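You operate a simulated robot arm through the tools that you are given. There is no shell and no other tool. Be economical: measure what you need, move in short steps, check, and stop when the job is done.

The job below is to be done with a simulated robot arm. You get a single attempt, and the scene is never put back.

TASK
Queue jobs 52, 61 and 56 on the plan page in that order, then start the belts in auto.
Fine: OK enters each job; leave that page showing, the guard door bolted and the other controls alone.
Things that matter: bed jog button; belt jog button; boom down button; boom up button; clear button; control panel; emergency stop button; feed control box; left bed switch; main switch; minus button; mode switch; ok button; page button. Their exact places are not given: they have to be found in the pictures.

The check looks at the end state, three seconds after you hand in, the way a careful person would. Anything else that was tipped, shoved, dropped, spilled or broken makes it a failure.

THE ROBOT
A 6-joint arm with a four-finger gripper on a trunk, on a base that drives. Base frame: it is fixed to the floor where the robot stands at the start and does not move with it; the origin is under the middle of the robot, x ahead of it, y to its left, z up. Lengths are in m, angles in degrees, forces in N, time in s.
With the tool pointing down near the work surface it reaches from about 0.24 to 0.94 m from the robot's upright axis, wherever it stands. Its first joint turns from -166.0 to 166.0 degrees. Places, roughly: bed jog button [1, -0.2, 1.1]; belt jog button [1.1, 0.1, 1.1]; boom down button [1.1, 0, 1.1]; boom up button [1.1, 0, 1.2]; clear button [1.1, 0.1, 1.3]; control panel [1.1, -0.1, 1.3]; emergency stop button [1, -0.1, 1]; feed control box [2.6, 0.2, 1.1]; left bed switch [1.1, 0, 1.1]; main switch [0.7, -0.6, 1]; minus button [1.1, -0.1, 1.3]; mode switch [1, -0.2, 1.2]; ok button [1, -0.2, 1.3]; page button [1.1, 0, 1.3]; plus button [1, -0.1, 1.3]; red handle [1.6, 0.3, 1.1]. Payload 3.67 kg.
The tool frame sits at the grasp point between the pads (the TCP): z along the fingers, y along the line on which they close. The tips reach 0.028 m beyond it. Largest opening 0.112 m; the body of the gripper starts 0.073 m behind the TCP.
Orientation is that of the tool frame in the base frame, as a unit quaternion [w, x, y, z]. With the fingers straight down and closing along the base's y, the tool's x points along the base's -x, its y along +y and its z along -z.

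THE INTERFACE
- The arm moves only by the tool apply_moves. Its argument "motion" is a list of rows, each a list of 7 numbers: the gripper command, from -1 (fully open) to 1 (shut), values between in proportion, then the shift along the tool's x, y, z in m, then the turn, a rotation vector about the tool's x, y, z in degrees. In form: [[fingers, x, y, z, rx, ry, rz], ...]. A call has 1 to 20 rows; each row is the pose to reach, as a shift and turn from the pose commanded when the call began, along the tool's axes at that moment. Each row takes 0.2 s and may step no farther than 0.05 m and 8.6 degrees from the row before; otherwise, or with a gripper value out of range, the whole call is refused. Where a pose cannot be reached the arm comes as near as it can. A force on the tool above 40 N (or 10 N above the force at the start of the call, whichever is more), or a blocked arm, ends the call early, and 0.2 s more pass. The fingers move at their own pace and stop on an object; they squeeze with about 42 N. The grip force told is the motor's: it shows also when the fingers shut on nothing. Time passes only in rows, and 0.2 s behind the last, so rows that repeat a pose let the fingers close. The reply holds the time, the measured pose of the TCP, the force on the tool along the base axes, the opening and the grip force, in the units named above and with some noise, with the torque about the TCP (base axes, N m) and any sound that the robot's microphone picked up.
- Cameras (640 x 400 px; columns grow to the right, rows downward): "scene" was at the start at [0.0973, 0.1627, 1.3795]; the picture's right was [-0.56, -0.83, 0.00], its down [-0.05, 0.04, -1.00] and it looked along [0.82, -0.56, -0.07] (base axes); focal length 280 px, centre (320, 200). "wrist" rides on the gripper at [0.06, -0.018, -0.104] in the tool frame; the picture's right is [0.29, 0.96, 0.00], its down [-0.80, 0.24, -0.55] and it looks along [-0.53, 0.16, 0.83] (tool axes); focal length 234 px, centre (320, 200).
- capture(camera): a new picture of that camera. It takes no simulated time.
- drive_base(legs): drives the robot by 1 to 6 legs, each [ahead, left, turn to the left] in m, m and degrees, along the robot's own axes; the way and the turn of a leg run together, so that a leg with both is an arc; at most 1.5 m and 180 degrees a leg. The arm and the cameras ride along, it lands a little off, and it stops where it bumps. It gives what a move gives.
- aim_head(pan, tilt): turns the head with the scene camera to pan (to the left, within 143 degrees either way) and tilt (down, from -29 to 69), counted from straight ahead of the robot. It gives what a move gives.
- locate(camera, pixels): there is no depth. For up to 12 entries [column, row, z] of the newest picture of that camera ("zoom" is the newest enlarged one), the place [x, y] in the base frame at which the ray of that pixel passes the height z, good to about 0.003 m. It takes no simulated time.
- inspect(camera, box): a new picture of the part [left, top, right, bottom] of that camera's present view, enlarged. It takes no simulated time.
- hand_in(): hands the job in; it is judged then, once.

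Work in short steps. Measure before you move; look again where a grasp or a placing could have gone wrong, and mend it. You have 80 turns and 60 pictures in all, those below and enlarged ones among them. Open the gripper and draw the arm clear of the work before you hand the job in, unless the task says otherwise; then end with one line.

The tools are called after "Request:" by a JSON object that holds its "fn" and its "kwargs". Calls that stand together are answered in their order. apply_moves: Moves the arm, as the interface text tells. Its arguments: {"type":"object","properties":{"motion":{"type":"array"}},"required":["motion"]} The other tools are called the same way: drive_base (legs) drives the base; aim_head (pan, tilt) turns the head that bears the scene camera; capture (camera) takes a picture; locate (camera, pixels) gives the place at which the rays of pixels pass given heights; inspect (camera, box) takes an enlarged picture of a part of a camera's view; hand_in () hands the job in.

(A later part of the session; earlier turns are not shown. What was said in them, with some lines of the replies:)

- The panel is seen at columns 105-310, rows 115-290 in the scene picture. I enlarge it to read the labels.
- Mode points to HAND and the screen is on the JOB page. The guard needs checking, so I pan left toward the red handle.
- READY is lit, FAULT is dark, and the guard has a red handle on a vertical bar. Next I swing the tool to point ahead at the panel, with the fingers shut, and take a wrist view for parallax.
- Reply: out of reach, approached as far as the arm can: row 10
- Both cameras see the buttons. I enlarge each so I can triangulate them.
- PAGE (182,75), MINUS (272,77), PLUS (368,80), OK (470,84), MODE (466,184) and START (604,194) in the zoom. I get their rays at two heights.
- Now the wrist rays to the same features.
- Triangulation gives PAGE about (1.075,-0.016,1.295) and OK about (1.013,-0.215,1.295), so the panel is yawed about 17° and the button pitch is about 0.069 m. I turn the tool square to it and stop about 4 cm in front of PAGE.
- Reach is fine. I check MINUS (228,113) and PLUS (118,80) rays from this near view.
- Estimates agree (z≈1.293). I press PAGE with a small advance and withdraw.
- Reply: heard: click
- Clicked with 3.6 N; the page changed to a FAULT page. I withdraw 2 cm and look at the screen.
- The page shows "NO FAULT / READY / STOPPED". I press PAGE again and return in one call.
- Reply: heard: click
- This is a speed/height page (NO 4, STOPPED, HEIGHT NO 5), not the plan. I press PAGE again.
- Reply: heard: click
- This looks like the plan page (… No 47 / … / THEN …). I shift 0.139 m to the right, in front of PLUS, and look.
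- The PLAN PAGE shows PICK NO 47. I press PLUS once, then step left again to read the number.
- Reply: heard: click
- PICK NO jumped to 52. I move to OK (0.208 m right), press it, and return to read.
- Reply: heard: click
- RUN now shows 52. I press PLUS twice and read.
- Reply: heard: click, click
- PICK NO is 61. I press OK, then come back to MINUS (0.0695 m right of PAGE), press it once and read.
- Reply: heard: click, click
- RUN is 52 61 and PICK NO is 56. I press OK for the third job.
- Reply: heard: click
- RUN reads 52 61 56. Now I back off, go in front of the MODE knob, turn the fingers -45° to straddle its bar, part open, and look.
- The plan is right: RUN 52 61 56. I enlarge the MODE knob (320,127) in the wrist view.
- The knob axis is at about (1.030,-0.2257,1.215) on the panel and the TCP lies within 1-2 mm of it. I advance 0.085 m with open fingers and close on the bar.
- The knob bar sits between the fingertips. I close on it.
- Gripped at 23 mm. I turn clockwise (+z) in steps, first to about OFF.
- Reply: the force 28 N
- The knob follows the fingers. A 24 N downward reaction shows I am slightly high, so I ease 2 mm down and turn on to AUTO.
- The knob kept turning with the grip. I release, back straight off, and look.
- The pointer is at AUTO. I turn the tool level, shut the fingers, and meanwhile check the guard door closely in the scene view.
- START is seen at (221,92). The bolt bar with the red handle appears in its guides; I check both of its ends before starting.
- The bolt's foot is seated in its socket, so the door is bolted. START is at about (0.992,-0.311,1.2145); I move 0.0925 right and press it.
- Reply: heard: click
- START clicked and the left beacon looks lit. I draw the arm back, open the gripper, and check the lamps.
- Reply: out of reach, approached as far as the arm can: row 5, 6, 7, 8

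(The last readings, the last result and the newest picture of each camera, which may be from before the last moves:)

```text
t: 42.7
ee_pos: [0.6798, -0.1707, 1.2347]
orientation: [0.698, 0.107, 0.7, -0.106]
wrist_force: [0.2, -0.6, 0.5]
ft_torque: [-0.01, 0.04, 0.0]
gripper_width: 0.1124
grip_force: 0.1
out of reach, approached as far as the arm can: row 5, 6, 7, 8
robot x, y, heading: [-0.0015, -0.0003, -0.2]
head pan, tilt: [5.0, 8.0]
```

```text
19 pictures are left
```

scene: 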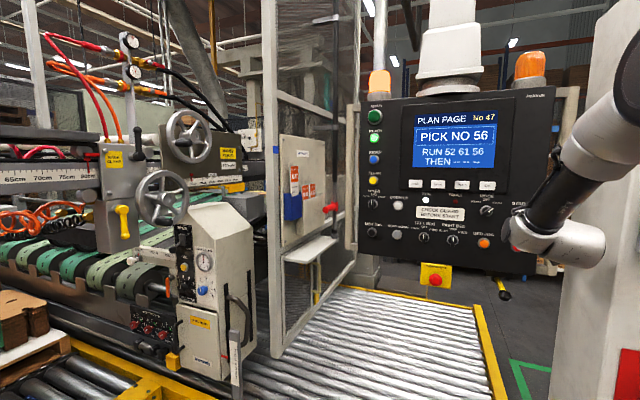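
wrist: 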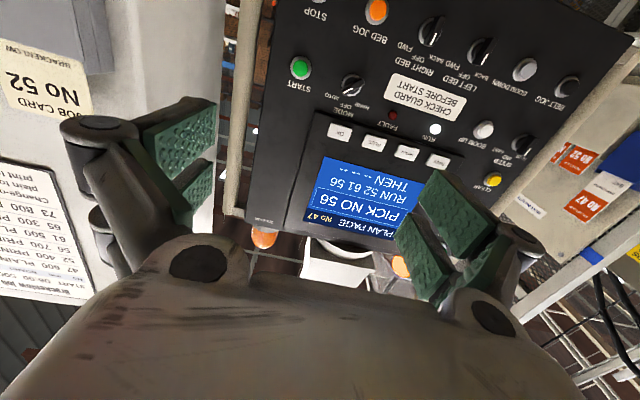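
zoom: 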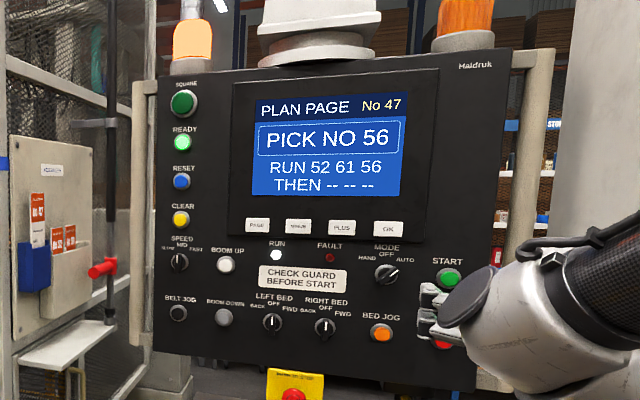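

The RUN lamp is lit, MODE is at AUTO, FAULT is dark, and the PLAN PAGE reads RUN 52 61 56. The guard bolt is seated, the bed switches still point straight up, and the arm is clear, so I hand in.

Request:
{"fn": "hand_in", "kwargs": {}}

```text
The job is handed in.
```

Jobs 52, 61 and 56 are queued in that order and the belts are running in AUTO; the plan page is still showing, the guard door is bolted, and I left the other controls alone.
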